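You operate a simulated robot arm through the tools that you are given. There is no shell and no other tool. Be economical: measure what you need, move in short steps, check, and stop when the job is done.

You run a simulated robot arm. Do the job below in one go: nothing can be reset, and whatever is moved stays where it is left.

Task
Clamp block two in the block vice and sand its rough patch off.
Fine: tighten the vice before you sand and leave it tight; use the fine sander and put it back. Set down upright: fine sander. What is to be rubbed or washed off counts as gone when no trace of it is left.

The check looks at the end state, three seconds after you hand in, the way a careful person would. Anything else that was tipped, shoved, dropped, spilled or broken makes it a failure.

Robot
A 7-joint arm with a two-finger parallel gripper, fixed in place. Base frame: the origin is at the foot of the arm, x ahead of it, y to its left, z up; the work surface is at about z = 0. Lengths are in m, angles in rad, forces in N, time in s.
With the tool pointing down near the work surface it reaches from about 0.22 to 0.58 m from the base axis. Its first joint turns from -1.152 to 1.152 rad. Payload 2.5 kg.
The TCP is the grasp point between the finger pads, 0.023 m short of the fingertips. In the tool frame z runs along the fingers and y along their closing line. The gripper opens to 0.094 m. The fingers are 0.038 m wide and 0.01 m thick; the gripper's body (0.054 by 0.096 m) begins 0.039 m behind the TCP.
Orientation is that of the tool frame in the base frame, as [roll, pitch, yaw] about the fixed x, y, z axes, in that order (R = Rz(yaw) Ry(pitch) Rx(roll)). With the fingers straight down and closing along the base's y, the tool's x points along the base's -x, its y along +y and its z along -z.

Tools
- The arm moves only by the tool nudge_tool. Its argument "targets" is a list of rows, each a list of 3 entries, a list of its own where there are three numbers: the turn, a rotation vector about the tool's x, y, z in units of 6 degrees (1.0 is 6 degrees), then the shift along the tool's x, y, z in units of 25 mm (1.0 is 25 mm), then the finger opening in m, from 0 to 0.094. In form: [[[wx, wy, wz], [dx, dy, dz], gripper], ...]. A call has 1 to 12 rows; each row shifts and turns the commanded pose from where the row before left it, along the tool's axes as they then stand. A call with a number of a shift or a turn outside -1 to 1 is refused whole. Rows are played at 5 a second. More than 0.05 m and 0.15 rad between two rows, or a gripper value outside its range, and nothing of the call is played. Where a pose cannot be reached the arm comes as near as it can. A force on the tool above 40 N (or 10 N above the force at the start of the call, whichever is more), or a blocked arm, ends the call early, and 0.2 s more pass. The fingers move at their own pace (about 0.108 m/s each) and stop on an object; they squeeze with about 25 N. The grip force told is the motor's: it shows also when the fingers shut on nothing. Time passes only in rows, and 0.2 s behind the last, so rows that do not move let the fingers close. The reply holds the time, the measured pose of the TCP, the force on the tool along the base axes, the opening and the grip force, in the units named above and with some noise, with the torque about the TCP (base axes, N m) and any sound that the robot's microphone picked up.
- Cameras (640 x 400 px; columns grow to the right, rows downward): "scene" is fixed at [0.0831, -0.3734, 0.5626]; the picture's right is [0.99, -0.17, 0.00], its down [-0.09, -0.51, -0.86] and it looks along [0.15, 0.85, -0.51] (base axes); focal length 329 px, centre (320, 200). "wrist" rides on the gripper at [0.086, 0.016, -0.075] in the tool frame; the picture's right is [-0.18, 0.98, 0.00], its down [-0.58, -0.11, -0.81] and it looks along [-0.79, -0.15, 0.59] (tool axes); focal length 243 px, centre (320, 200). There is no depth. A picture from a camera that has moved, and an enlarged one, comes with that camera's place and axes in the base frame and with its lens. The place of the scene camera against the robot may be out by one fixed shift of up to 0.025 m in any direction.
- capture(camera): a new picture of that camera. It takes no simulated time.
- close_up(camera, box): a new picture of the part [left, top, right, bottom] of that camera's present view, enlarged. It takes no simulated time.
- sign_off(): hands the job in; it is judged then, once.

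Go step by step. Nothing tells you positions but the pictures and the camera data: compare them with the known pose of the tool, close in by small moves and look again before you grip or let go. The budget is 120 turns and 64 pictures, counting those below and the enlarged ones. Unless the task says otherwise, let go and move clear before handing in, and close with one line.

The tools are called after "Request:" as a command line: name --argument value ..., lists and objects as JSON in quotes. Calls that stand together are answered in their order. nudge_tool: Moves the arm, as the interface text tells. Its arguments: {"type":"object","properties":{"targets":{"type":"array"}},"required":["targets"]} The other tools are called the same way: capture (camera) takes a picture; close_up (camera, box) takes an enlarged picture of a part of a camera's view; sign_off () hands the job in.

At the start:

```text
time_s: 0.0
position: [0.3333, 0.1887, 0.3039]
tcp_rot: [3.141, 0.0, -3.141]
wrist_force: [0.2, 0.7, 0.5]
wrist_torque: [-0.04, 0.0, 0.0]
grip_width: 0.0937
grasp_force: 0.3
```

scene: 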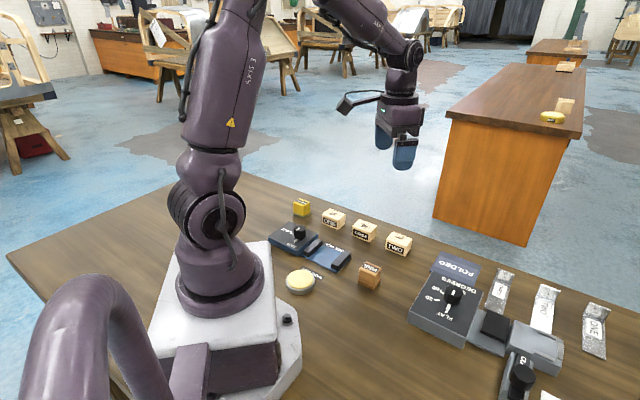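
wrist: 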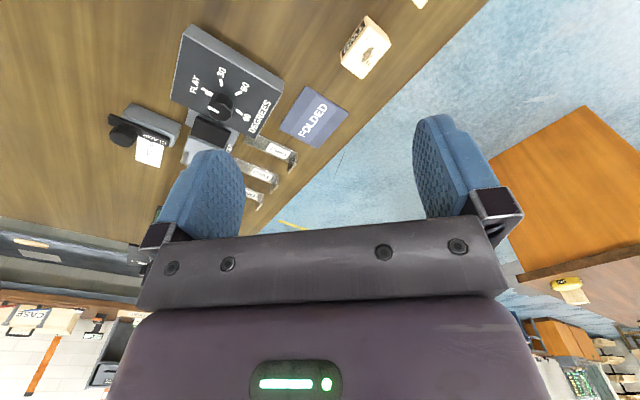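

I see a vice with a knob, three labelled blocks, a brown and a yellow sander block, and a folding jig to the right. I'll enlarge the relevant area to read the labels.

Request:
close_up --camera "scene" --box '[260, 180, 420, 300]'

Request:
close_up --camera "scene" --box '[400, 240, 640, 400]'

```text
3.33 times, centred on (340, 240) of scene
camera zoom: at [0.0831, -0.3734, 0.5626], right [0.99, -0.17, 0.0], down [-0.09, -0.51, -0.86], along [0.15, 0.85, -0.51], focal length 1098 px, centre (253, 67)
```

zoom: 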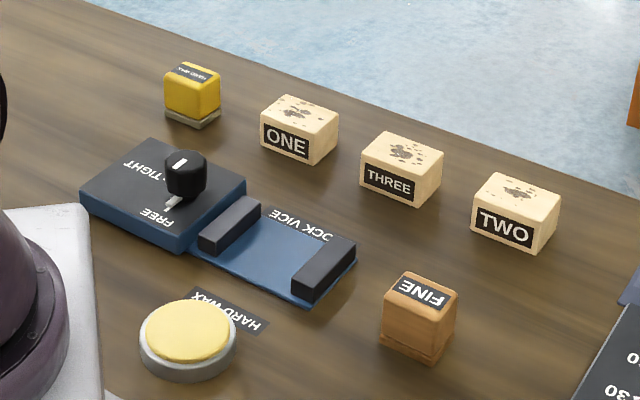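

```text
2.50 times, centred on (520, 320) of scene
camera zoom: at [0.0831, -0.3734, 0.5626], right [0.99, -0.17, 0.0], down [-0.09, -0.51, -0.86], along [0.15, 0.85, -0.51], focal length 823 px, centre (-180, -100)
```

zoom: 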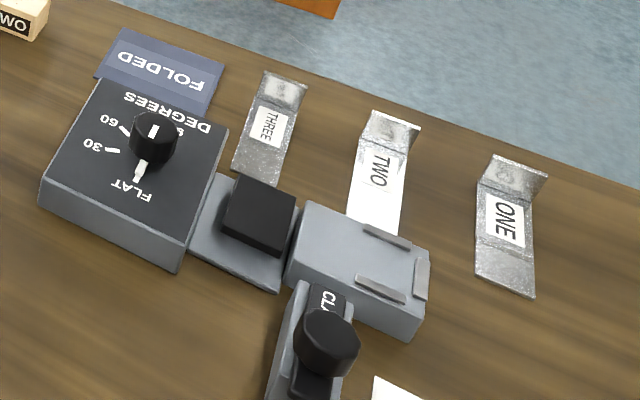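

Block two is the farthest block to the right in that row, the vice is at the left with FREE/TIGHT knob, and FINE is the brown block. I'll shift left and tilt the wrist camera down to measure them.

Request:
nudge_tool --targets '[[[0, 1, 0], [0, 1, 0], 0.094], [[0, 1, 0], [0, 1, 0], 0.094], [[0, 1, 0], [0, 0, 0], 0.094], [[0, 1, 0], [0, 0, 0], 0.094], [[0, 0, 0], [0, 0, 0], 0.094]]'

Request:
capture --camera "wrist"

```text
time_s: 1.2
position: [0.3318, 0.2384, 0.3036]
tcp_rot: [-3.141, -0.423, -3.141]
wrist_force: [0.0, -0.1, -0.7]
wrist_torque: [-0.01, -0.02, -0.01]
grip_width: 0.094
grasp_force: 0.0
```

```text
59 pictures are left
camera wrist: at [0.2835, 0.2538, 0.4084], right [0.17, 0.98, -0.07], down [0.86, -0.11, 0.5], along [0.48, -0.15, -0.86], focal length 243 px, centre (320, 200)
```

wrist: 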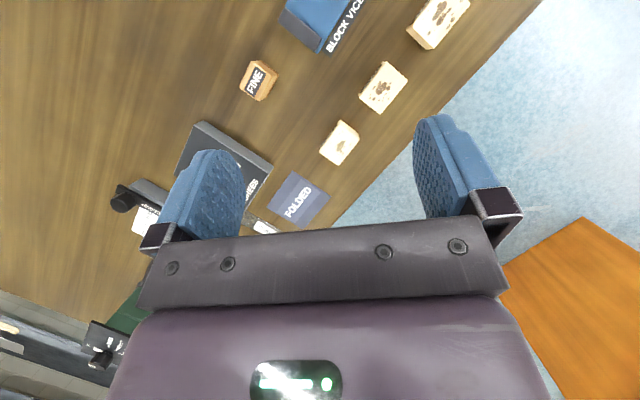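

Wrist view gives block two near (0.396, 0.237) and fine sander near (0.285, 0.138). Moving back to see the vice.

Request:
nudge_tool --targets '[[[0, 0, 0], [0.91, 0, 0.41], 0.094], [[0, 0, 0], [0.91, 0, 0.41], 0.094], [[0, 0, 0], [0.91, 0, 0.41], 0.094], [[0, 0, 0], [0.91, 0, 0.41], 0.094], [[0, 0, 0], [0, 0, 0], 0.094]]'

Request:
capture --camera "wrist"

```text
time_s: 2.4
position: [0.233, 0.2378, 0.3051]
tcp_rot: [-3.14, -0.421, 3.142]
wrist_force: [-0.9, 0.6, 0.5]
wrist_torque: [0.0, 0.03, 0.0]
grip_width: 0.094
grasp_force: 0.1
```

```text
58 pictures are left
camera wrist: at [0.1837, 0.2538, 0.4083], right [0.17, 0.98, -0.07], down [0.86, -0.11, 0.5], along [0.48, -0.15, -0.86], focal length 243 px, centre (320, 200)
```

wrist: 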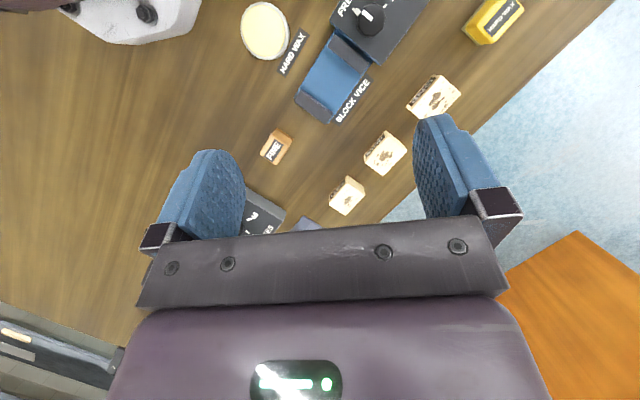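

Request:
close_up --camera "wrist" --box '[230, 0, 470, 150]'

Request:
close_up --camera "wrist" --box '[240, 90, 480, 240]'

```text
2.67 times, centred on (350, 75) of wrist
camera zoom: at [0.1837, 0.2538, 0.4083], right [0.17, 0.98, -0.07], down [0.86, -0.11, 0.5], along [0.48, -0.15, -0.86], focal length 647 px, centre (240, 533)
```

zoom: 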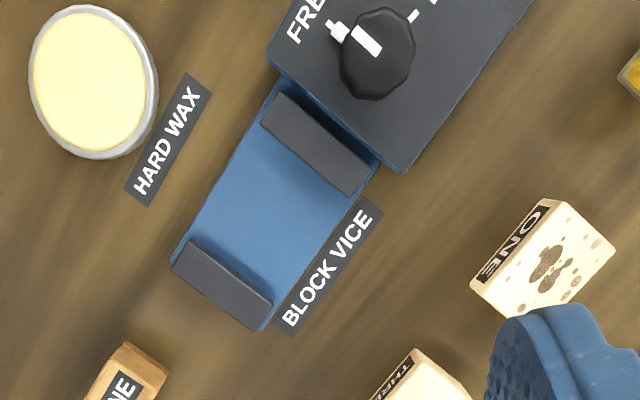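

```text
2.67 times, centred on (360, 165) of wrist
camera zoom: at [0.1837, 0.2538, 0.4083], right [0.17, 0.98, -0.07], down [0.86, -0.11, 0.5], along [0.48, -0.15, -0.86], focal length 647 px, centre (213, 293)
```

zoom: 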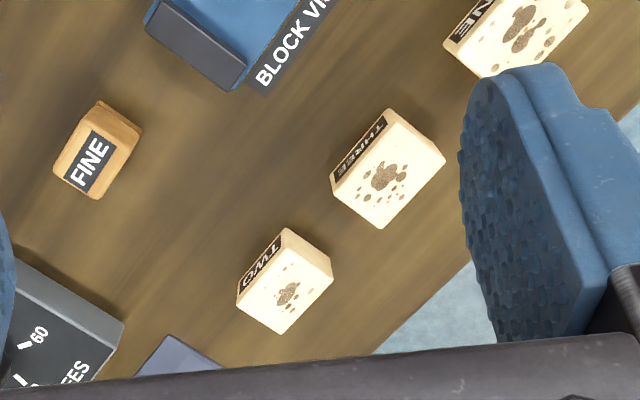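

Request:
close_up --camera "wrist" --box '[320, 170, 376, 220]'

Request:
close_up --camera "wrist" --box '[250, 120, 306, 170]'

Request:
close_up --camera "scene" --box '[260, 210, 360, 280]'

```text
8.00 times, centred on (348, 195) of wrist
camera zoom: at [0.1837, 0.2538, 0.4083], right [0.17, 0.98, -0.07], down [0.86, -0.11, 0.5], along [0.48, -0.15, -0.86], focal length 1941 px, centre (96, 240)
```

zoom: 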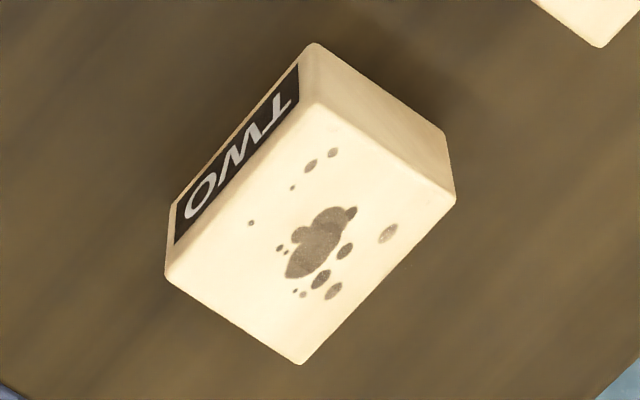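

```text
8.00 times, centred on (278, 145) of wrist
camera zoom: at [0.1837, 0.2538, 0.4083], right [0.17, 0.98, -0.07], down [0.86, -0.11, 0.5], along [0.48, -0.15, -0.86], focal length 1941 px, centre (656, 640)
```

zoom: 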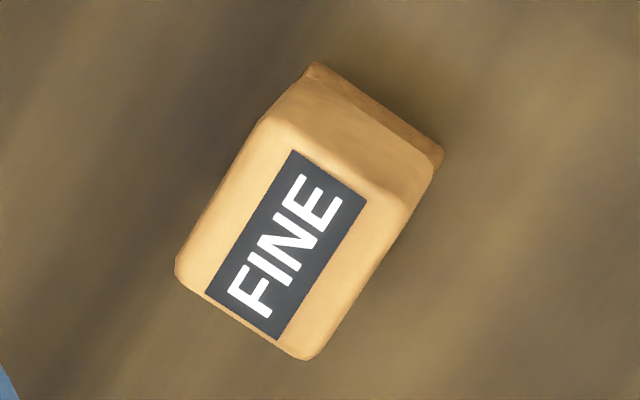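

```text
5.71 times, centred on (310, 245) of scene
camera zoom: at [0.0831, -0.3734, 0.5626], right [0.99, -0.17, 0.0], down [-0.09, -0.51, -0.86], along [0.15, 0.85, -0.51], focal length 1882 px, centre (377, -57)
```

zoom: 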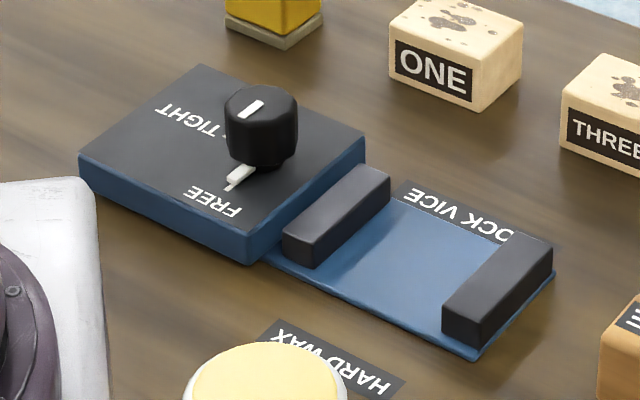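

Block two is centred near (0.398, 0.235), about 53×38×34 mm, and its long side lies parallel to the vice axis (az 135°). The jaw gap is about 64 mm, centred near (0.207, 0.235), and the knob is near (0.148, 0.293). I'll straighten the tool, turn it 45° and go over the block.

Request:
nudge_tool --targets '[[[0, -1, 0], [0, 0, 0], 0.094], [[0, -1, 0], [0, 0, 0], 0.094], [[0, -1, 0], [0, 0, 0], 0.094], [[0, -1, 0], [0, 0, 0], 0.094], [[0, 0, 1], [0, 0, 0], 0.094], [[0, 0, 1], [0, 0, 0], 0.094], [[0, 0, 1], [0, 0, 0], 0.094], [[0, 0, 1], [0, 0, 0], 0.094], [[0, 0, 1], [0, 0, 0], 0.094], [[0, 0, 1], [0, 0, 0], 0.094], [[0, 0, 1], [0, 0, 0], 0.094], [[0, 0, 0.5], [0, 0, 0], 0.094]]'

Request:
nudge_tool --targets '[[[0, 0, 0], [-0.8, 0.8, 0.8], 0.094], [[0, 0, 0], [-0.8, 0.8, 0.8], 0.094], [[0, 0, 0], [-0.8, 0.8, 0.8], 0.094], [[0, 0, 0], [-0.8, 0.8, 0.8], 0.094], [[0, 0, 0], [-0.8, 0.7, 0.8], 0.094], [[0, 0, 0], [-0.74, 0.67, 0.8], 0.094], [[0, 0, 0], [0, 0, 0.4], 0.094], [[0, 0, 0], [0, 0, 0], 0.094]]'

Request:
capture --camera "wrist"

```text
time_s: 5.0
position: [0.2314, 0.2376, 0.3038]
tcp_rot: [3.141, 0.001, 2.356]
wrist_force: [0.0, 0.3, -1.3]
wrist_torque: [-0.01, 0.02, 0.02]
grip_width: 0.0938
grasp_force: 0.1
```

```text
time_s: 6.8
position: [0.3964, 0.2351, 0.1728]
tcp_rot: [3.141, -0.001, 2.356]
wrist_force: [-0.1, -0.6, 0.1]
wrist_torque: [0.04, 0.04, 0.01]
grip_width: 0.0936
grasp_force: 0.0
```

```text
52 pictures are left
camera wrist: at [0.3469, 0.3073, 0.2491], right [0.83, 0.56, 0.0], down [0.33, -0.49, 0.81], along [0.46, -0.67, -0.59], focal length 243 px, centre (320, 200)
```

wrist: 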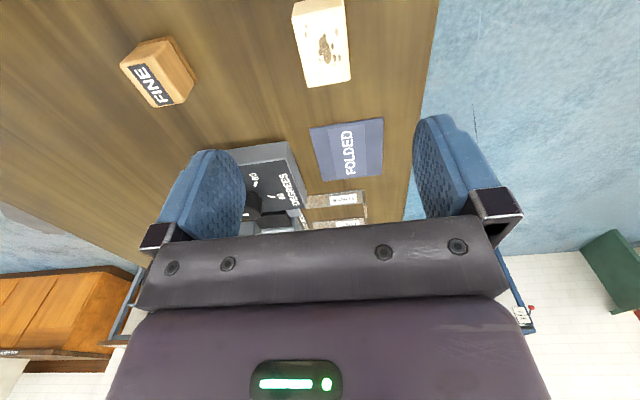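

Block two lies under the gripper as planned; I'll descend to z≈0.09 and check the alignment.

Request:
nudge_tool --targets '[[[0, 0, 0], [0, 0, 1], 0.094], [[0, 0, 0], [0, 0, 1], 0.094], [[0, 0, 0], [0, 0, 1], 0.094], [[0, 0, 0], [0, 0, 0], 0.094]]'

Request:
capture --camera "wrist"

```text
time_s: 7.8
position: [0.3964, 0.2352, 0.0981]
tcp_rot: [3.141, 0.0, 2.357]
wrist_force: [0.1, 0.3, 0.4]
wrist_torque: [0.01, 0.0, 0.02]
grip_width: 0.0943
grasp_force: 0.1
```

```text
51 pictures are left
camera wrist: at [0.3464, 0.3077, 0.1746], right [0.83, 0.56, 0.0], down [0.33, -0.49, 0.81], along [0.46, -0.67, -0.59], focal length 243 px, centre (320, 200)
```

wrist: 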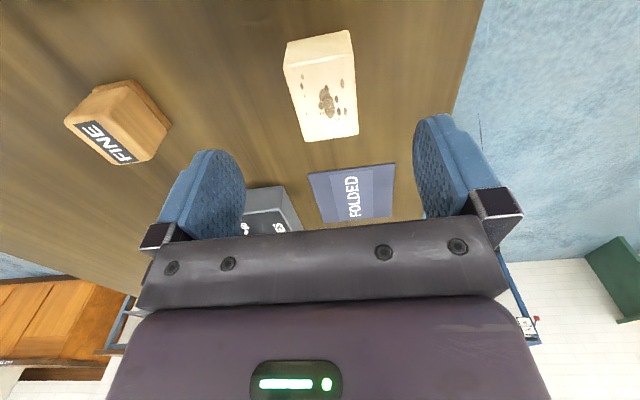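

Block centre is about (0.400, 0.2355), well aligned. Small correction, descend and grip.

Request:
nudge_tool --targets '[[[0, 0, 0], [-0.1, 0.11, 0.9], 0.094], [[0, 0, 0], [0, 0, 0.9], 0.094], [[0, 0, 0], [0, 0, 0.92], 0.094], [[0, 0, 0], [0, 0, 0], 0.094], [[0, 0, 0], [0, 0, 0], 0.03], [[0, 0, 0], [0, 0, 0], 0.03], [[0, 0, 0], [0, 0, 0], 0.03]]'

Request:
capture --camera "wrist"

```text
time_s: 9.4
position: [0.4012, 0.2356, 0.031]
tcp_rot: [3.141, -0.001, 2.357]
wrist_force: [-0.1, -0.1, 0.2]
wrist_torque: [0.01, 0.0, 0.0]
grip_width: 0.0394
grasp_force: 24.8
```

```text
50 pictures are left
camera wrist: at [0.351, 0.3072, 0.1061], right [0.83, 0.56, 0.0], down [0.33, -0.49, 0.81], along [0.46, -0.67, -0.59], focal length 243 px, centre (320, 200)
```

wrist: 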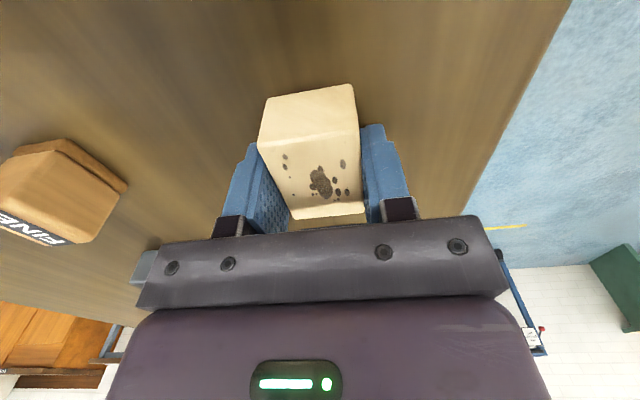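

Block gripped (39 mm). Lifting and carrying it over the vice gap.

Request:
nudge_tool --targets '[[[0, 0, 0], [0, 0, -0.6], 0.03], [[0, 0, 0], [0, 0, -1], 0.03], [[0, 0, 0], [0, 0, -1], 0.03], [[0, 0, 0], [0, 0, -1], 0.03], [[0, 0, 0], [0.9, -0.917, 0], 0.03], [[0, 0, 0], [0.9, -0.917, 0], 0.03], [[0, 0, 0], [0.9, -0.917, 0], 0.03], [[0, 0, 0], [0.9, -0.917, 0], 0.03], [[0, 0, 0], [0.9, -0.917, 0], 0.03], [[0, 0, 0], [0.9, -0.917, 0], 0.03], [[0, 0, 0], [0, 0, 0], 0.03]]'

Request:
capture --camera "wrist"

Request:
capture --camera "scene"

```text
time_s: 11.8
position: [0.2079, 0.2341, 0.1211]
tcp_rot: [-3.14, 0.0, 2.356]
wrist_force: [0.9, 1.0, -0.3]
wrist_torque: [-0.01, 0.04, 0.01]
grip_width: 0.0393
grasp_force: 24.6
```

```text
49 pictures are left
camera wrist: at [0.1578, 0.3056, 0.196], right [0.83, 0.56, 0.0], down [0.33, -0.49, 0.81], along [0.46, -0.67, -0.59], focal length 243 px, centre (320, 200)
```

wrist: 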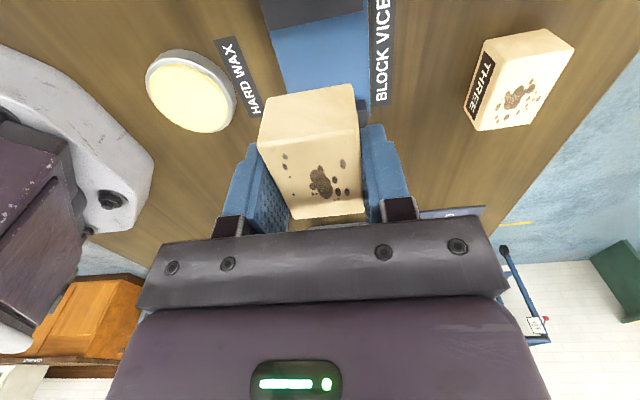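

```text
48 pictures are left
```

scene: 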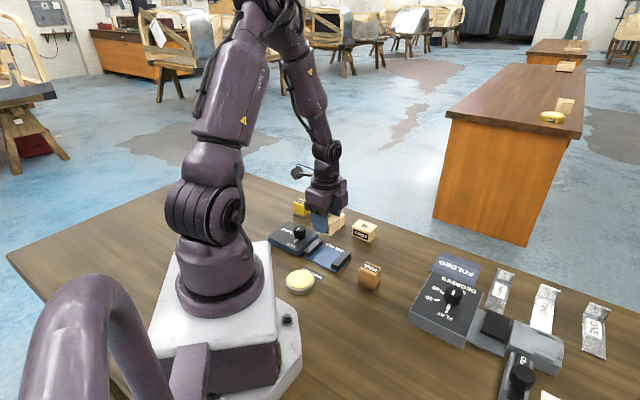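

Request:
close_up --camera "wrist" --box '[220, 0, 420, 125]'

Request:
close_up --camera "scene" --box '[260, 190, 370, 280]'

```text
3.20 times, centred on (320, 62) of wrist
camera zoom: at [0.1578, 0.3056, 0.196], right [0.83, 0.56, 0.0], down [0.33, -0.49, 0.81], along [0.46, -0.67, -0.59], focal length 776 px, centre (320, 640)
```

zoom: 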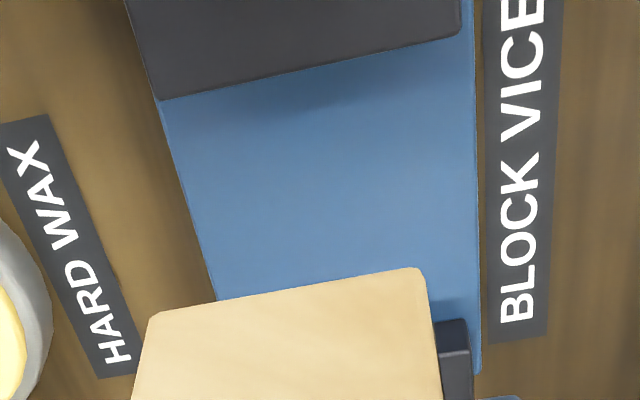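

```text
4.44 times, centred on (315, 235) of scene
camera zoom: at [0.0831, -0.3734, 0.5626], right [0.99, -0.17, 0.0], down [-0.09, -0.51, -0.86], along [0.15, 0.85, -0.51], focal length 1464 px, centre (342, 44)
```

zoom: 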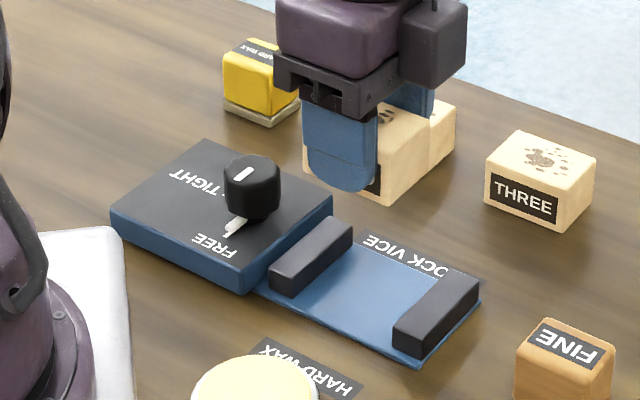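

Alignment computed from this view: block needs only +2.7 mm sideways. Descending to just above the vice plate.

Request:
nudge_tool --targets '[[[0, 0, 0], [0, 0.11, 0.8], 0.03], [[0, 0, 0], [0, 0, 0.8], 0.03], [[0, 0, 0], [0, 0, 0.6], 0.03], [[0, 0, 0], [0, 0, 0.5], 0.03], [[0, 0, 0], [0, 0, 0.3], 0.03], [[0, 0, 0], [0, 0, 0], 0.03]]'

Request:
close_up --camera "wrist" --box '[200, 0, 440, 240]'

Request:
close_up --camera "scene" --box '[260, 190, 370, 280]'

```text
time_s: 13.2
position: [0.2091, 0.2355, 0.0457]
tcp_rot: [3.141, -0.003, 2.357]
wrist_force: [0.7, -0.4, -1.1]
wrist_torque: [0.0, 0.02, 0.03]
grip_width: 0.0393
grasp_force: 25.0
```

```text
1.67 times, centred on (320, 120) of wrist
camera zoom: at [0.1598, 0.3077, 0.1208], right [0.83, 0.56, 0.0], down [0.33, -0.49, 0.81], along [0.46, -0.67, -0.59], focal length 404 px, centre (320, 333)
```

zoom: 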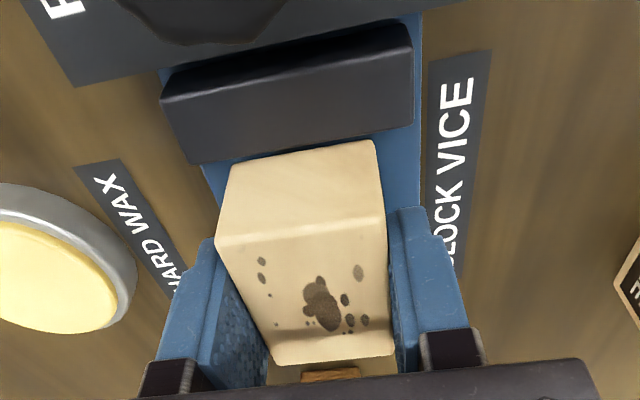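

```text
4.44 times, centred on (315, 235) of scene
camera zoom: at [0.0831, -0.3734, 0.5626], right [0.99, -0.17, 0.0], down [-0.09, -0.51, -0.86], along [0.15, 0.85, -0.51], focal length 1464 px, centre (342, 44)
```

zoom: 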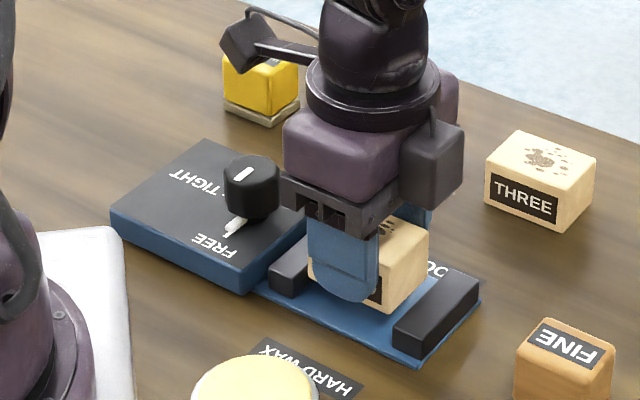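

Block sits between the jaws with clearance both sides. Lowering in small steps until contact.

Request:
nudge_tool --targets '[[[0, 0, 0], [0, 0, 0.1], 0.03], [[0, 0, 0], [0, 0, 0.1], 0.03], [[0, 0, 0], [0, 0, 0.08], 0.03], [[0, 0, 0], [0, 0, 0], 0.03]]'

```text
time_s: 14.2
position: [0.2092, 0.2377, 0.0392]
tcp_rot: [3.14, 0.001, 2.356]
wrist_force: [-0.2, 0.0, -0.5]
wrist_torque: [0.0, 0.02, 0.0]
grip_width: 0.0392
grasp_force: 24.8
```

Request:
nudge_tool --targets '[[[0, 0, 0], [0, 0, 0.06], 0.03], [[0, 0, 0], [0, 0, 0], 0.03]]'

Request:
nudge_tool --targets '[[[0, 0, 0], [0, 0, 0.06], 0.03], [[0, 0, 0], [0, 0, 0], 0.03]]'

```text
time_s: 14.8
position: [0.2091, 0.2362, 0.0367]
tcp_rot: [3.141, 0.0, 2.357]
wrist_force: [0.6, -0.1, 0.1]
wrist_torque: [-0.02, 0.02, -0.01]
grip_width: 0.0398
grasp_force: 24.8
```

```text
time_s: 15.4
position: [0.2104, 0.2367, 0.0353]
tcp_rot: [-3.141, 0.0, 2.355]
wrist_force: [0.7, -0.8, -1.6]
wrist_torque: [0.0, 0.0, -0.02]
grip_width: 0.0393
grasp_force: 24.5
```

No contact yet at z 0.035; continuing in fine steps.

Request:
nudge_tool --targets '[[[0, 0, 0], [0, 0, 0.05], 0.03], [[0, 0, 0], [0, 0, 0], 0.03]]'

Request:
close_up --camera "scene" --box '[300, 220, 360, 280]'

```text
time_s: 16.0
position: [0.2103, 0.2361, 0.0349]
tcp_rot: [-3.141, -0.001, 2.357]
wrist_force: [-1.0, -0.7, 2.0]
wrist_torque: [-0.04, 0.01, 0.0]
grip_width: 0.0396
grasp_force: 24.9
```

```text
6.67 times, centred on (330, 250) of scene
camera zoom: at [0.0831, -0.3734, 0.5626], right [0.99, -0.17, 0.0], down [-0.09, -0.51, -0.86], along [0.15, 0.85, -0.51], focal length 2196 px, centre (253, -133)
```

zoom: 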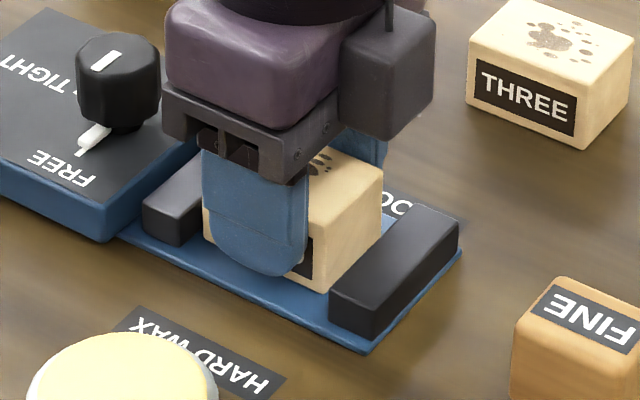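

Contact felt (2 N). Releasing and lifting clear.

Request:
nudge_tool --targets '[[[0, 0, 0], [0, 0, 0], 0.07], [[0, 0, 0], [0, 0, 0], 0.07], [[0, 0, 0], [0, 0, -0.5], 0.07], [[0, 0, 0], [0, 0, -1], 0.07], [[0, 0, 0], [0, 0, -1], 0.07], [[0, 0, 0], [0, 0, -1], 0.07], [[0, 0, 0], [0, 0, -1], 0.07], [[0, 0, 0], [0, 0, 0], 0.07]]'

Request:
capture --camera "wrist"

Request:
close_up --camera "scene" --box '[260, 190, 370, 280]'

```text
time_s: 17.8
position: [0.2099, 0.236, 0.1468]
tcp_rot: [-3.142, 0.001, 2.356]
wrist_force: [-0.4, -1.0, 0.0]
wrist_torque: [-0.03, 0.0, 0.02]
grip_width: 0.0701
grasp_force: 0.0
```

```text
42 pictures are left
camera wrist: at [0.1606, 0.3084, 0.2225], right [0.83, 0.56, 0.0], down [0.33, -0.49, 0.81], along [0.46, -0.67, -0.59], focal length 243 px, centre (320, 200)
```

wrist: 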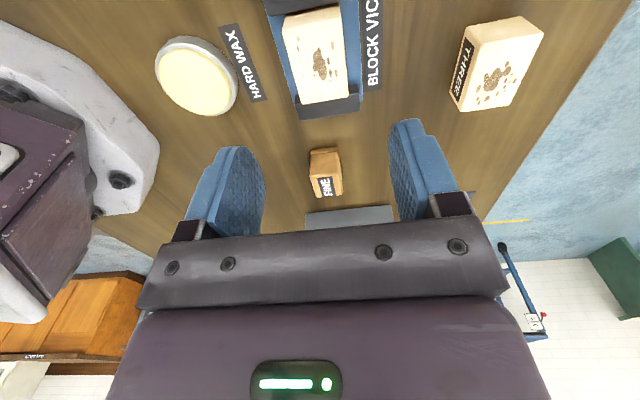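

```text
4.44 times, centred on (315, 235) of scene
camera zoom: at [0.0831, -0.3734, 0.5626], right [0.99, -0.17, 0.0], down [-0.09, -0.51, -0.86], along [0.15, 0.85, -0.51], focal length 1464 px, centre (342, 44)
```

zoom: 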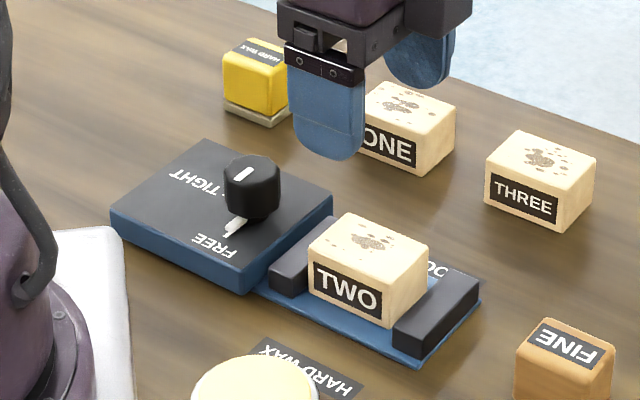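

Block two stands between the jaws. Now I'll turn the tool 135° back so that the knob's 90° clockwise turn (FREE→TIGHT) stays within wrist range.

Request:
nudge_tool --targets '[[[0, 0, -1], [0, 0, 0], 0.07], [[0, 0, -1], [0, 0, 0], 0.07], [[0, 0, -1], [0, 0, 0], 0.07], [[0, 0, -1], [0, 0, 0], 0.07], [[0, 0, -1], [0, 0, 0], 0.07], [[0, 0, -1], [0, 0, 0], 0.07], [[0, 0, -1], [0, 0, 0], 0.07], [[0, 0, -1], [0, 0, 0], 0.07], [[0, 0, -1], [0, 0, 0], 0.07], [[0, 0, -1], [0, 0, 0], 0.07], [[0, 0, -1], [0, 0, 0], 0.07], [[0, 0, -1], [0, 0, 0], 0.07]]'

Request:
nudge_tool --targets '[[[0, 0, -1], [0, 0, 0], 0.07], [[0, 0, -1], [0, 0, 0], 0.07], [[0, 0, -1], [0, 0, 0], 0.07], [[0, 0, -1], [0, 0, 0], 0.07], [[0, 0, -1], [0, 0, 0], 0.07], [[0, 0, -1], [0, 0, 0], 0.07], [[0, 0, -1], [0, 0, 0], 0.07], [[0, 0, -1], [0, 0, 0], 0.07], [[0, 0, -1], [0, 0, 0], 0.07], [[0, 0, -1], [0, 0, 0], 0.07], [[0, 0, -0.5], [0, 0, 0], 0.07], [[0, 0, 0], [0, 0, 0], 0.07]]'

Request:
capture --camera "wrist"

```text
time_s: 20.4
position: [0.21, 0.2373, 0.1476]
tcp_rot: [-3.141, -0.001, -2.669]
wrist_force: [-0.1, -1.5, 0.0]
wrist_torque: [-0.02, -0.01, 0.01]
grip_width: 0.0701
grasp_force: 0.0
```

```text
time_s: 23.0
position: [0.2106, 0.2365, 0.1476]
tcp_rot: [3.142, 0.0, -1.572]
wrist_force: [0.9, -0.8, 1.1]
wrist_torque: [-0.01, 0.03, -0.01]
grip_width: 0.07
grasp_force: 0.1
```

```text
40 pictures are left
camera wrist: at [0.1938, 0.1486, 0.2226], right [-0.98, 0.18, 0.0], down [0.11, 0.58, 0.81], along [0.15, 0.79, -0.59], focal length 243 px, centre (320, 200)
```

wrist: 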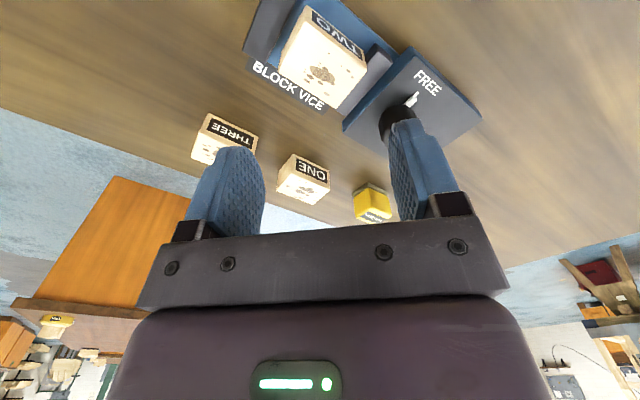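

Request:
nudge_tool --targets '[[[0, 0, 0], [-0.75, 0.83, 0], 0.08], [[0, 0, 0], [-0.75, 0.83, 0], 0.08], [[0, 0, 0], [-0.76, 0.84, 0], 0.08], [[0, 0, 0], [0, 0, 0], 0.08]]'

Request:
capture --camera "wrist"

```text
time_s: 24.0
position: [0.1475, 0.2931, 0.1479]
tcp_rot: [-3.141, 0.0, -1.571]
wrist_force: [0.1, 0.1, 0.2]
wrist_torque: [-0.01, -0.01, 0.02]
grip_width: 0.0801
grasp_force: 0.1
```

```text
39 pictures are left
camera wrist: at [0.131, 0.2059, 0.2226], right [-0.98, 0.18, 0.0], down [0.11, 0.58, 0.81], along [0.15, 0.79, -0.59], focal length 243 px, centre (320, 200)
```

wrist: 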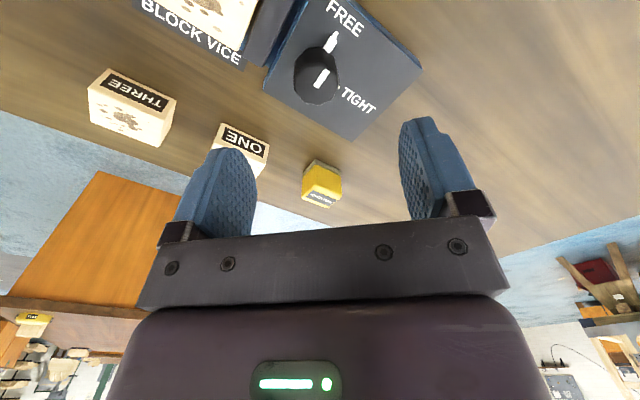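

Request:
close_up --camera "wrist" --box '[250, 0, 430, 140]'

```text
2.86 times, centred on (340, 70) of wrist
camera zoom: at [0.131, 0.2059, 0.2226], right [-0.98, 0.18, 0.0], down [0.11, 0.58, 0.81], along [0.15, 0.79, -0.59], focal length 693 px, centre (263, 571)
```

zoom: 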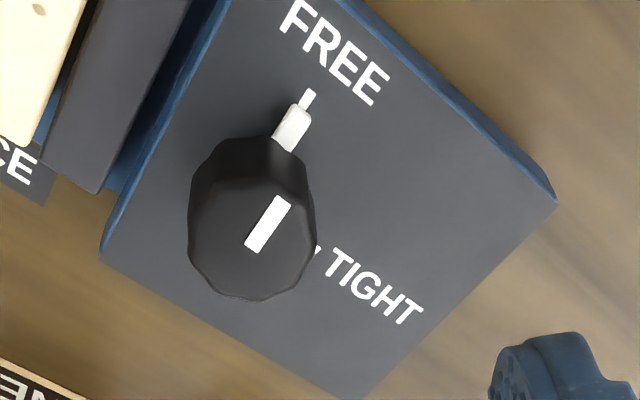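

Knob measured at about (0.151, 0.2965), top near z 0.05, diameter ~35 mm. I'll turn 45° more so the fingers clear the jaw, then lower partway.

Request:
nudge_tool --targets '[[[0, 0, -1], [0, 0, 0], 0.07], [[0, 0, -1], [0, 0, 0], 0.07], [[0, 0, -1], [0, 0, 0], 0.07], [[0, 0, -1], [0, 0, 0], 0.07], [[0, 0, -1], [0, 0, 0], 0.07], [[0, 0, -1], [0, 0, 0], 0.07], [[0, 0, -1], [0, 0, 0], 0.07], [[0, 0, -0.5], [0, 0, 0], 0.07], [[0, 0, 0], [0, -0.2, 0.8], 0.06], [[0, 0, 0], [0, 0, 0.8], 0.06], [[0, 0, 0], [0, 0, 0.6], 0.06], [[0, 0, 0], [0, 0, 0], 0.06]]'

Request:
capture --camera "wrist"

Request:
close_up --camera "scene" --box '[260, 190, 370, 280]'

```text
time_s: 26.6
position: [0.1514, 0.2947, 0.0924]
tcp_rot: [-3.141, 0.001, -0.785]
wrist_force: [0.3, 0.4, -0.2]
wrist_torque: [0.01, -0.01, 0.01]
grip_width: 0.0599
grasp_force: 0.0
```

```text
37 pictures are left
camera wrist: at [0.2004, 0.2221, 0.167], right [-0.83, -0.56, 0.0], down [-0.33, 0.49, 0.81], along [-0.46, 0.67, -0.59], focal length 243 px, centre (320, 200)
```

wrist: 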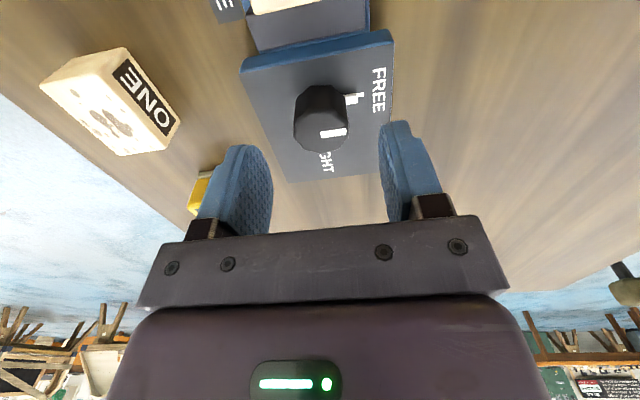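

```text
4.44 times, centred on (315, 235) of scene
camera zoom: at [0.0831, -0.3734, 0.5626], right [0.99, -0.17, 0.0], down [-0.09, -0.51, -0.86], along [0.15, 0.85, -0.51], focal length 1464 px, centre (342, 44)
```

zoom: 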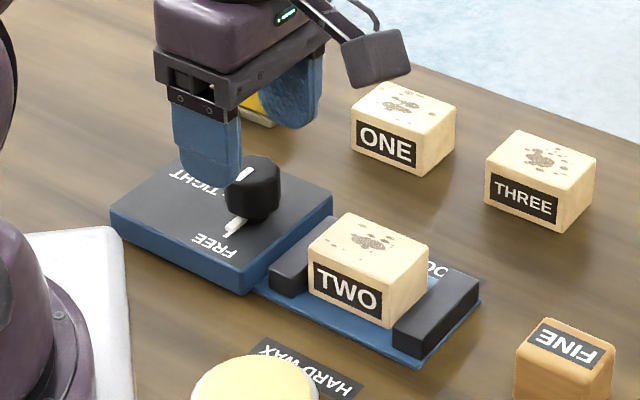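

Fingers straddle the knob well. Descend and grip the knob.

Request:
nudge_tool --targets '[[[0, 0, 0], [-0.07, 0, 0.7], 0.06], [[0, 0, 0], [0, 0, 0.6], 0.06], [[0, 0, 0], [0, 0, 0.38], 0.06], [[0, 0, 0], [0, 0, 0], 0.06], [[0, 0, 0], [0, 0, 0], 0.02], [[0, 0, 0], [0, 0, 0], 0.02], [[0, 0, 0], [0, 0, 0], 0.02]]'

Request:
close_up --camera "scene" --box '[260, 190, 370, 280]'

```text
time_s: 28.2
position: [0.1488, 0.2967, 0.0493]
tcp_rot: [3.14, -0.001, -0.786]
wrist_force: [-6.7, -3.1, -0.8]
wrist_torque: [-0.11, -0.87, -0.04]
grip_width: 0.032
grasp_force: 44.9
```

```text
4.44 times, centred on (315, 235) of scene
camera zoom: at [0.0831, -0.3734, 0.5626], right [0.99, -0.17, 0.0], down [-0.09, -0.51, -0.86], along [0.15, 0.85, -0.51], focal length 1464 px, centre (342, 44)
```

zoom: 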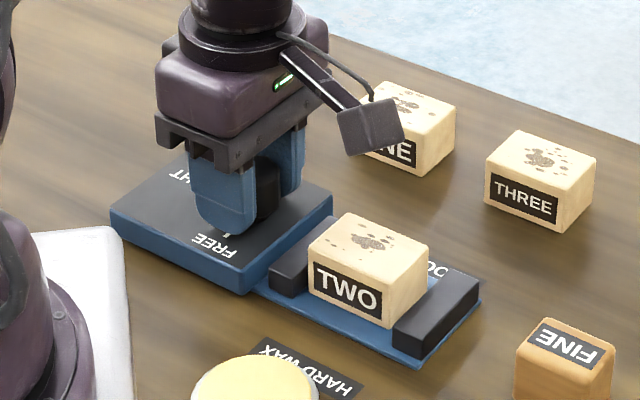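

Lateral load says the knob is slightly toward tool +y; I'll ease that way.

Request:
nudge_tool --targets '[[[0, 0, 0], [0, 0.05, 0], 0.02], [[0, 0, 0], [0, 0, 0], 0.02]]'

```text
time_s: 28.8
position: [0.1485, 0.297, 0.0508]
tcp_rot: [-3.14, 0.002, -0.785]
wrist_force: [0.7, 12.4, -19.5]
wrist_torque: [-1.12, -0.35, 0.0]
grip_width: 0.0319
grasp_force: 45.1
```

Request:
nudge_tool --targets '[[[0, 0, 0], [0, 0, 0], 0.02], [[0, 0, 0], [0, 0, 0], 0.02]]'

```text
time_s: 29.4
position: [0.1485, 0.2973, 0.0494]
tcp_rot: [-3.14, 0.001, -0.786]
wrist_force: [5.0, 17.9, -31.6]
wrist_torque: [-0.6, 0.03, 0.04]
grip_width: 0.0318
grasp_force: 44.5
```

Forces are building up in the grip; I'll open, check where things stand, and regrip.

Request:
nudge_tool --targets '[[[0, 0, 0], [0, 0, 0], 0.055], [[0, 0, 0], [0, 0, 0], 0.055], [[0, 0, 0], [0, 0, 0], 0.055]]'

Request:
close_up --camera "wrist" --box '[180, 0, 460, 240]'

```text
time_s: 30.2
position: [0.1489, 0.2959, 0.0512]
tcp_rot: [-3.141, 0.0, -0.785]
wrist_force: [0.0, -0.3, -0.1]
wrist_torque: [-0.02, -0.02, 0.03]
grip_width: 0.0549
grasp_force: 0.0
```

```text
1.67 times, centred on (320, 120) of wrist
camera zoom: at [0.1982, 0.2226, 0.1256], right [-0.83, -0.56, 0.0], down [-0.33, 0.49, 0.81], along [-0.46, 0.67, -0.59], focal length 404 px, centre (320, 333)
```

zoom: 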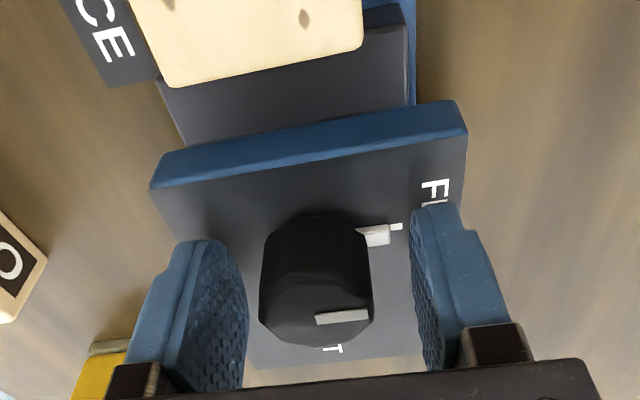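

The pointer tab sticks out toward the finger, so I gripped against it. I'll rise, turn 90° so the fingers close perpendicular to the tab, and come down slightly higher.

Request:
nudge_tool --targets '[[[0, 0, 0], [0, 0, -0.8], 0.055], [[0, 0, 0], [0, 0, -0.8], 0.055], [[0, 0, 1], [0, 0, 0], 0.055], [[0, 0, 1], [0, 0, 0], 0.055], [[0, 0, 1], [0, 0, 0], 0.055], [[0, 0, 1], [0, 0, 0], 0.055], [[0, 0, 1], [0, 0, 0], 0.055], [[0, 0, 1], [0, 0, 0], 0.055], [[0, 0, 1], [0, 0, 0], 0.055], [[0, 0, 1], [0, 0, 0], 0.055]]'

Request:
nudge_tool --targets '[[[0, 0, 1], [0, 0, 0], 0.055], [[0, 0, 1], [0, 0, 0], 0.055], [[0, 0, 1], [0, 0, 0], 0.055], [[0, 0, 1], [0, 0, 0], 0.055], [[0, 0, 1], [0, 0, 0], 0.055], [[0, 0, 1], [0, 0, 0], 0.055], [[0, 0, 1], [0, 0, 0], 0.055], [[0, 0, 0], [0, 0, 0], 0.055]]'

Request:
close_up --camera "wrist" --box '[180, 0, 460, 240]'

```text
time_s: 32.4
position: [0.1492, 0.2963, 0.0909]
tcp_rot: [3.141, 0.0, -1.625]
wrist_force: [-0.6, -0.3, -0.7]
wrist_torque: [0.0, 0.02, -0.01]
grip_width: 0.0551
grasp_force: 0.1
```

```text
time_s: 34.2
position: [0.1486, 0.2969, 0.0898]
tcp_rot: [-3.141, -0.002, -2.358]
wrist_force: [-0.3, 0.2, -1.1]
wrist_torque: [0.0, 0.01, 0.0]
grip_width: 0.055
grasp_force: 0.1
```

```text
1.67 times, centred on (320, 120) of wrist
camera zoom: at [0.0758, 0.2463, 0.1654], right [-0.56, 0.83, 0.0], down [0.49, 0.33, 0.81], along [0.67, 0.45, -0.59], focal length 404 px, centre (320, 333)
```

zoom: 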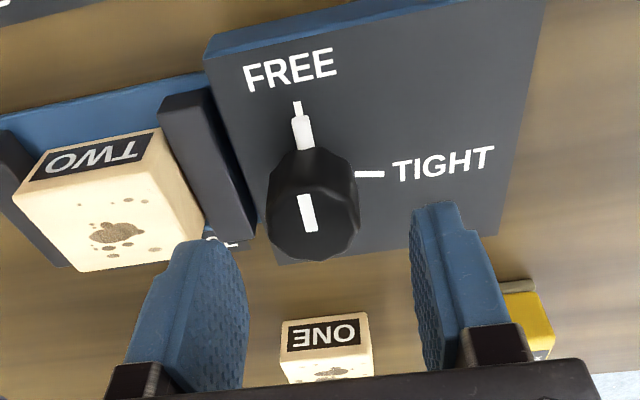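

Good view; knob is ~2.5 mm toward tool −y. Correct, descend, and grip.

Request:
nudge_tool --targets '[[[0, 0, 0], [0, -0.1, 0.5], 0.055], [[0, 0, 0], [0, 0, 0.5], 0.055], [[0, 0, 0], [0, 0, 0.47], 0.055], [[0, 0, 0], [0, 0, 0], 0.055], [[0, 0, 0], [0, 0, 0], 0.025], [[0, 0, 0], [0, 0, 0], 0.025], [[0, 0, 0], [0, 0, 0], 0.025]]'

```text
time_s: 35.8
position: [0.1502, 0.2953, 0.0532]
tcp_rot: [3.142, 0.0, -2.356]
wrist_force: [0.9, 6.2, -10.7]
wrist_torque: [-0.31, -0.5, 0.01]
grip_width: 0.0318
grasp_force: 45.2
```

Gripped at 32 mm. Start turning clockwise (from above) a little and check.

Request:
nudge_tool --targets '[[[0, 0, 1], [0, 0, 0], 0.025], [[0, 0, 1], [0, 0, 0], 0.025], [[0, 0, 1], [0, 0, 0], 0.025]]'

Request:
close_up --camera "wrist" --box '[180, 0, 460, 240]'

```text
time_s: 36.6
position: [0.15, 0.2952, 0.0531]
tcp_rot: [-3.14, 0.001, -2.673]
wrist_force: [-0.5, 6.4, -11.9]
wrist_torque: [-0.17, -0.44, 0.0]
grip_width: 0.0319
grasp_force: 44.8
```

```text
1.67 times, centred on (320, 120) of wrist
camera zoom: at [0.0659, 0.2694, 0.1285], right [-0.28, 0.96, 0.0], down [0.57, 0.17, 0.81], along [0.77, 0.23, -0.59], focal length 404 px, centre (320, 333)
```

zoom: 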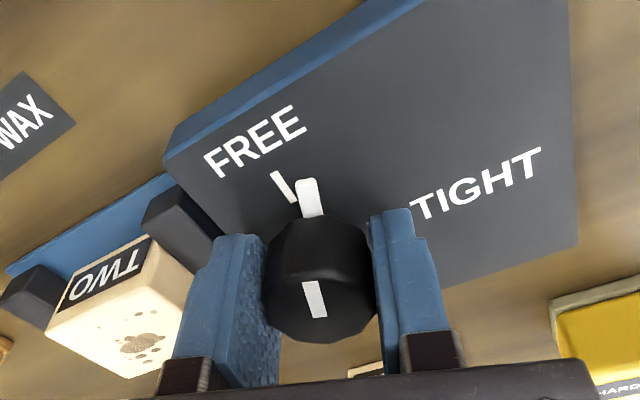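

The knob turns with the gripper and forces are steady. Continuing to TIGHT.

Request:
nudge_tool --targets '[[[0, 0, 1], [0, 0, 0], 0.025], [[0, 0, 1], [0, 0, 0], 0.025], [[0, 0, 1], [0, 0, 0], 0.025], [[0, 0, 1], [0, 0, 0], 0.025], [[0, 0, 1], [0, 0, 0], 0.025], [[0, 0, 1], [0, 0, 0], 0.025], [[0, 0, 1], [0, 0, 0], 0.025], [[0, 0, 1], [0, 0, 0], 0.025]]'

Request:
close_up --camera "wrist" --box '[180, 0, 460, 240]'

```text
time_s: 38.4
position: [0.1519, 0.2952, 0.0527]
tcp_rot: [3.141, 0.001, 2.774]
wrist_force: [3.9, 15.9, -30.3]
wrist_torque: [-0.43, 0.64, 0.0]
grip_width: 0.0318
grasp_force: 44.8
```

```text
1.67 times, centred on (320, 120) of wrist
camera zoom: at [0.0755, 0.3404, 0.1285], right [0.53, 0.85, 0.0], down [0.5, -0.31, 0.81], along [0.69, -0.42, -0.59], focal length 404 px, centre (320, 333)
```

zoom: 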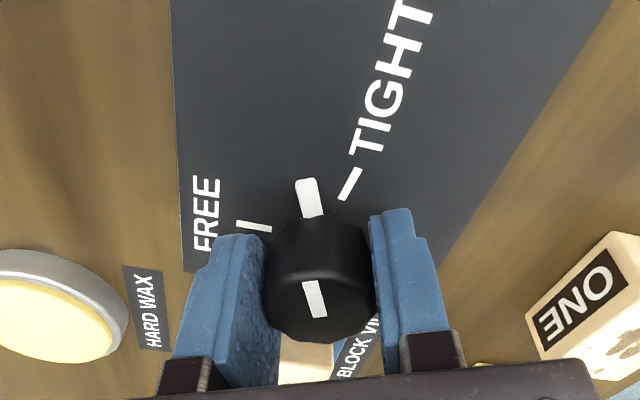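

Pointer is about 25° from TIGHT; the arm is pulling up on the knob, so I'll ease down slightly while turning.

Request:
nudge_tool --targets '[[[0, 0, 1], [0, 0, 0.03], 0.025], [[0, 0, 1], [0, 0, 0], 0.025]]'

```text
time_s: 39.0
position: [0.15, 0.2941, 0.0535]
tcp_rot: [3.139, 0.003, 2.564]
wrist_force: [-2.9, 8.9, 4.2]
wrist_torque: [-0.91, -0.38, 0.01]
grip_width: 0.032
grasp_force: 44.7
```

Request:
nudge_tool --targets '[[[0, 0, 1], [0, 0, 0], 0.025], [[0, 0, 1], [0, 0, 0], 0.025]]'

Request:
close_up --camera "wrist" --box '[180, 0, 460, 240]'

```text
time_s: 39.6
position: [0.1506, 0.2949, 0.0531]
tcp_rot: [3.14, 0.0, 2.354]
wrist_force: [-3.7, 7.7, 19.5]
wrist_torque: [-1.12, -0.3, -0.02]
grip_width: 0.0319
grasp_force: 45.0
```

```text
1.67 times, centred on (320, 120) of wrist
camera zoom: at [0.1009, 0.3669, 0.1286], right [0.83, 0.56, 0.0], down [0.33, -0.49, 0.81], along [0.45, -0.67, -0.59], focal length 404 px, centre (320, 333)
```

zoom: 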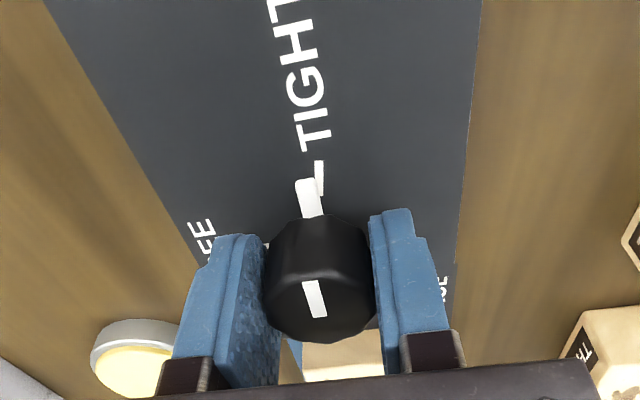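

Nearly at the mark; another few degrees.

Request:
nudge_tool --targets '[[[0, 0, 0.8], [0, 0, -0.02], 0.025], [[0, 0, 0], [0, 0, 0], 0.025]]'

Request:
close_up --camera "wrist" --box '[180, 0, 460, 240]'

```text
time_s: 40.2
position: [0.1505, 0.2962, 0.0539]
tcp_rot: [3.141, -0.002, 2.271]
wrist_force: [-4.4, 9.6, 10.3]
wrist_torque: [-0.19, 0.38, 0.01]
grip_width: 0.0319
grasp_force: 44.6
```

```text
1.67 times, centred on (320, 120) of wrist
camera zoom: at [0.1071, 0.3708, 0.1286], right [0.87, 0.49, 0.0], down [0.29, -0.52, 0.81], along [0.4, -0.7, -0.59], focal length 404 px, centre (320, 333)
```

zoom: 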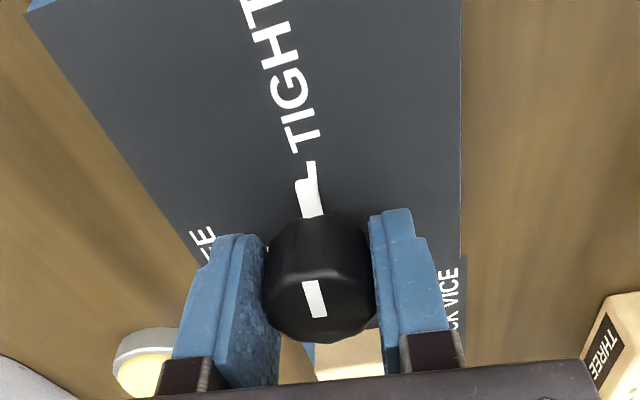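

Request:
nudge_tool --targets '[[[0, 0, 0.5], [0, 0, 0], 0.025], [[0, 0, 0], [0, 0, 0], 0.025], [[0, 0, 0], [0, 0, 0], 0.055], [[0, 0, 0], [0, 0, 0], 0.055], [[0, 0, 0], [0, 0, -1], 0.055], [[0, 0, 0], [0, 0, -1], 0.055], [[0, 0, 0], [0, 0, -1], 0.055], [[0, 0, 0], [0, 0, -1], 0.055], [[0, 0, 0], [0, 0, 0], 0.055]]'

Request:
capture --camera "wrist"

Request:
close_up --camera "scene" --box '[260, 190, 370, 280]'

```text
time_s: 42.2
position: [0.1514, 0.294, 0.1542]
tcp_rot: [3.141, -0.001, 2.22]
wrist_force: [-0.3, 0.1, 0.5]
wrist_torque: [0.0, 0.0, -0.01]
grip_width: 0.055
grasp_force: 0.1
```

```text
28 pictures are left
camera wrist: at [0.111, 0.372, 0.2292], right [0.89, 0.45, 0.0], down [0.26, -0.53, 0.81], along [0.36, -0.72, -0.59], focal length 243 px, centre (320, 200)
```

wrist: 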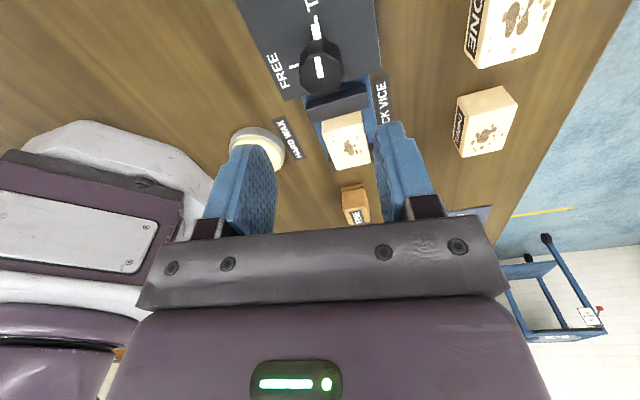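

```text
4.44 times, centred on (315, 235) of scene
camera zoom: at [0.0831, -0.3734, 0.5626], right [0.99, -0.17, 0.0], down [-0.09, -0.51, -0.86], along [0.15, 0.85, -0.51], focal length 1464 px, centre (342, 44)
```

zoom: 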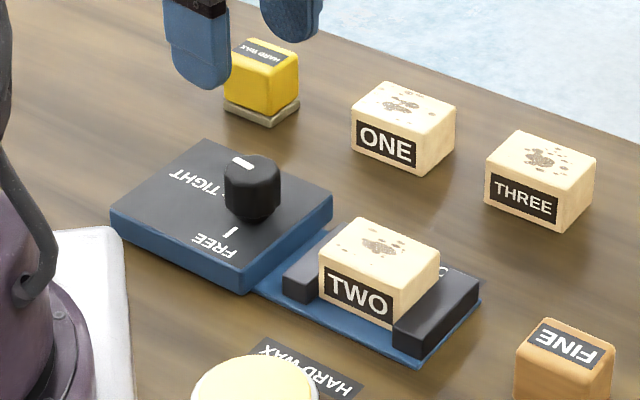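

Vice shows TIGHT with both jaws against block two. Next: fine sander, near (0.289, 0.1325).

Request:
nudge_tool --targets '[[[0, 0, -1], [0, 0, 0], 0.08], [[0, 0, -0.3], [0, 0, 0], 0.08], [[0, 0, 0], [-0.94, -0.076, 0], 0.08], [[0, 0, 0], [-0.94, -0.076, 0], 0.08], [[0, 0, 0], [-0.94, -0.076, 0], 0.08], [[0, 0, 0], [-0.94, -0.076, 0], 0.08], [[0, 0, 0], [-0.94, -0.076, 0], 0.08], [[0, 0, 0], [-0.94, -0.076, 0], 0.08], [[0, 0, 0], [-0.94, -0.076, 0], 0.08], [[0, 0, 0], [-0.94, -0.076, 0], 0.08], [[0, 0, 0], [-0.94, -0.076, 0.5], 0.08], [[0, 0, 0], [0, 0, 0.5], 0.08]]'

Request:
capture --camera "wrist"

```text
time_s: 44.8
position: [0.288, 0.132, 0.1279]
tcp_rot: [-3.141, -0.002, 2.357]
wrist_force: [-0.5, -0.9, 0.9]
wrist_torque: [0.01, 0.01, 0.0]
grip_width: 0.08
grasp_force: 0.2
```

```text
26 pictures are left
camera wrist: at [0.2383, 0.2045, 0.2038], right [0.83, 0.56, 0.0], down [0.33, -0.49, 0.81], along [0.46, -0.67, -0.59], focal length 243 px, centre (320, 200)
```

wrist: 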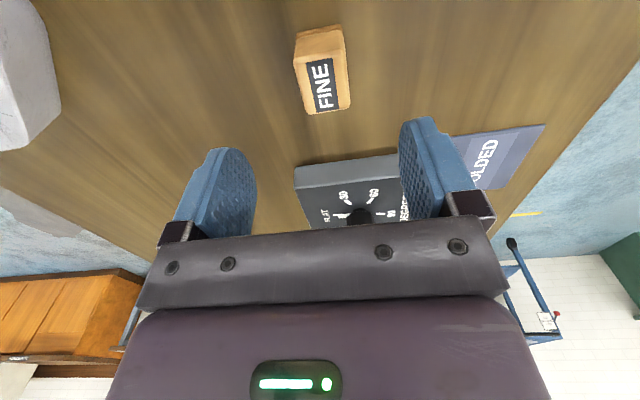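

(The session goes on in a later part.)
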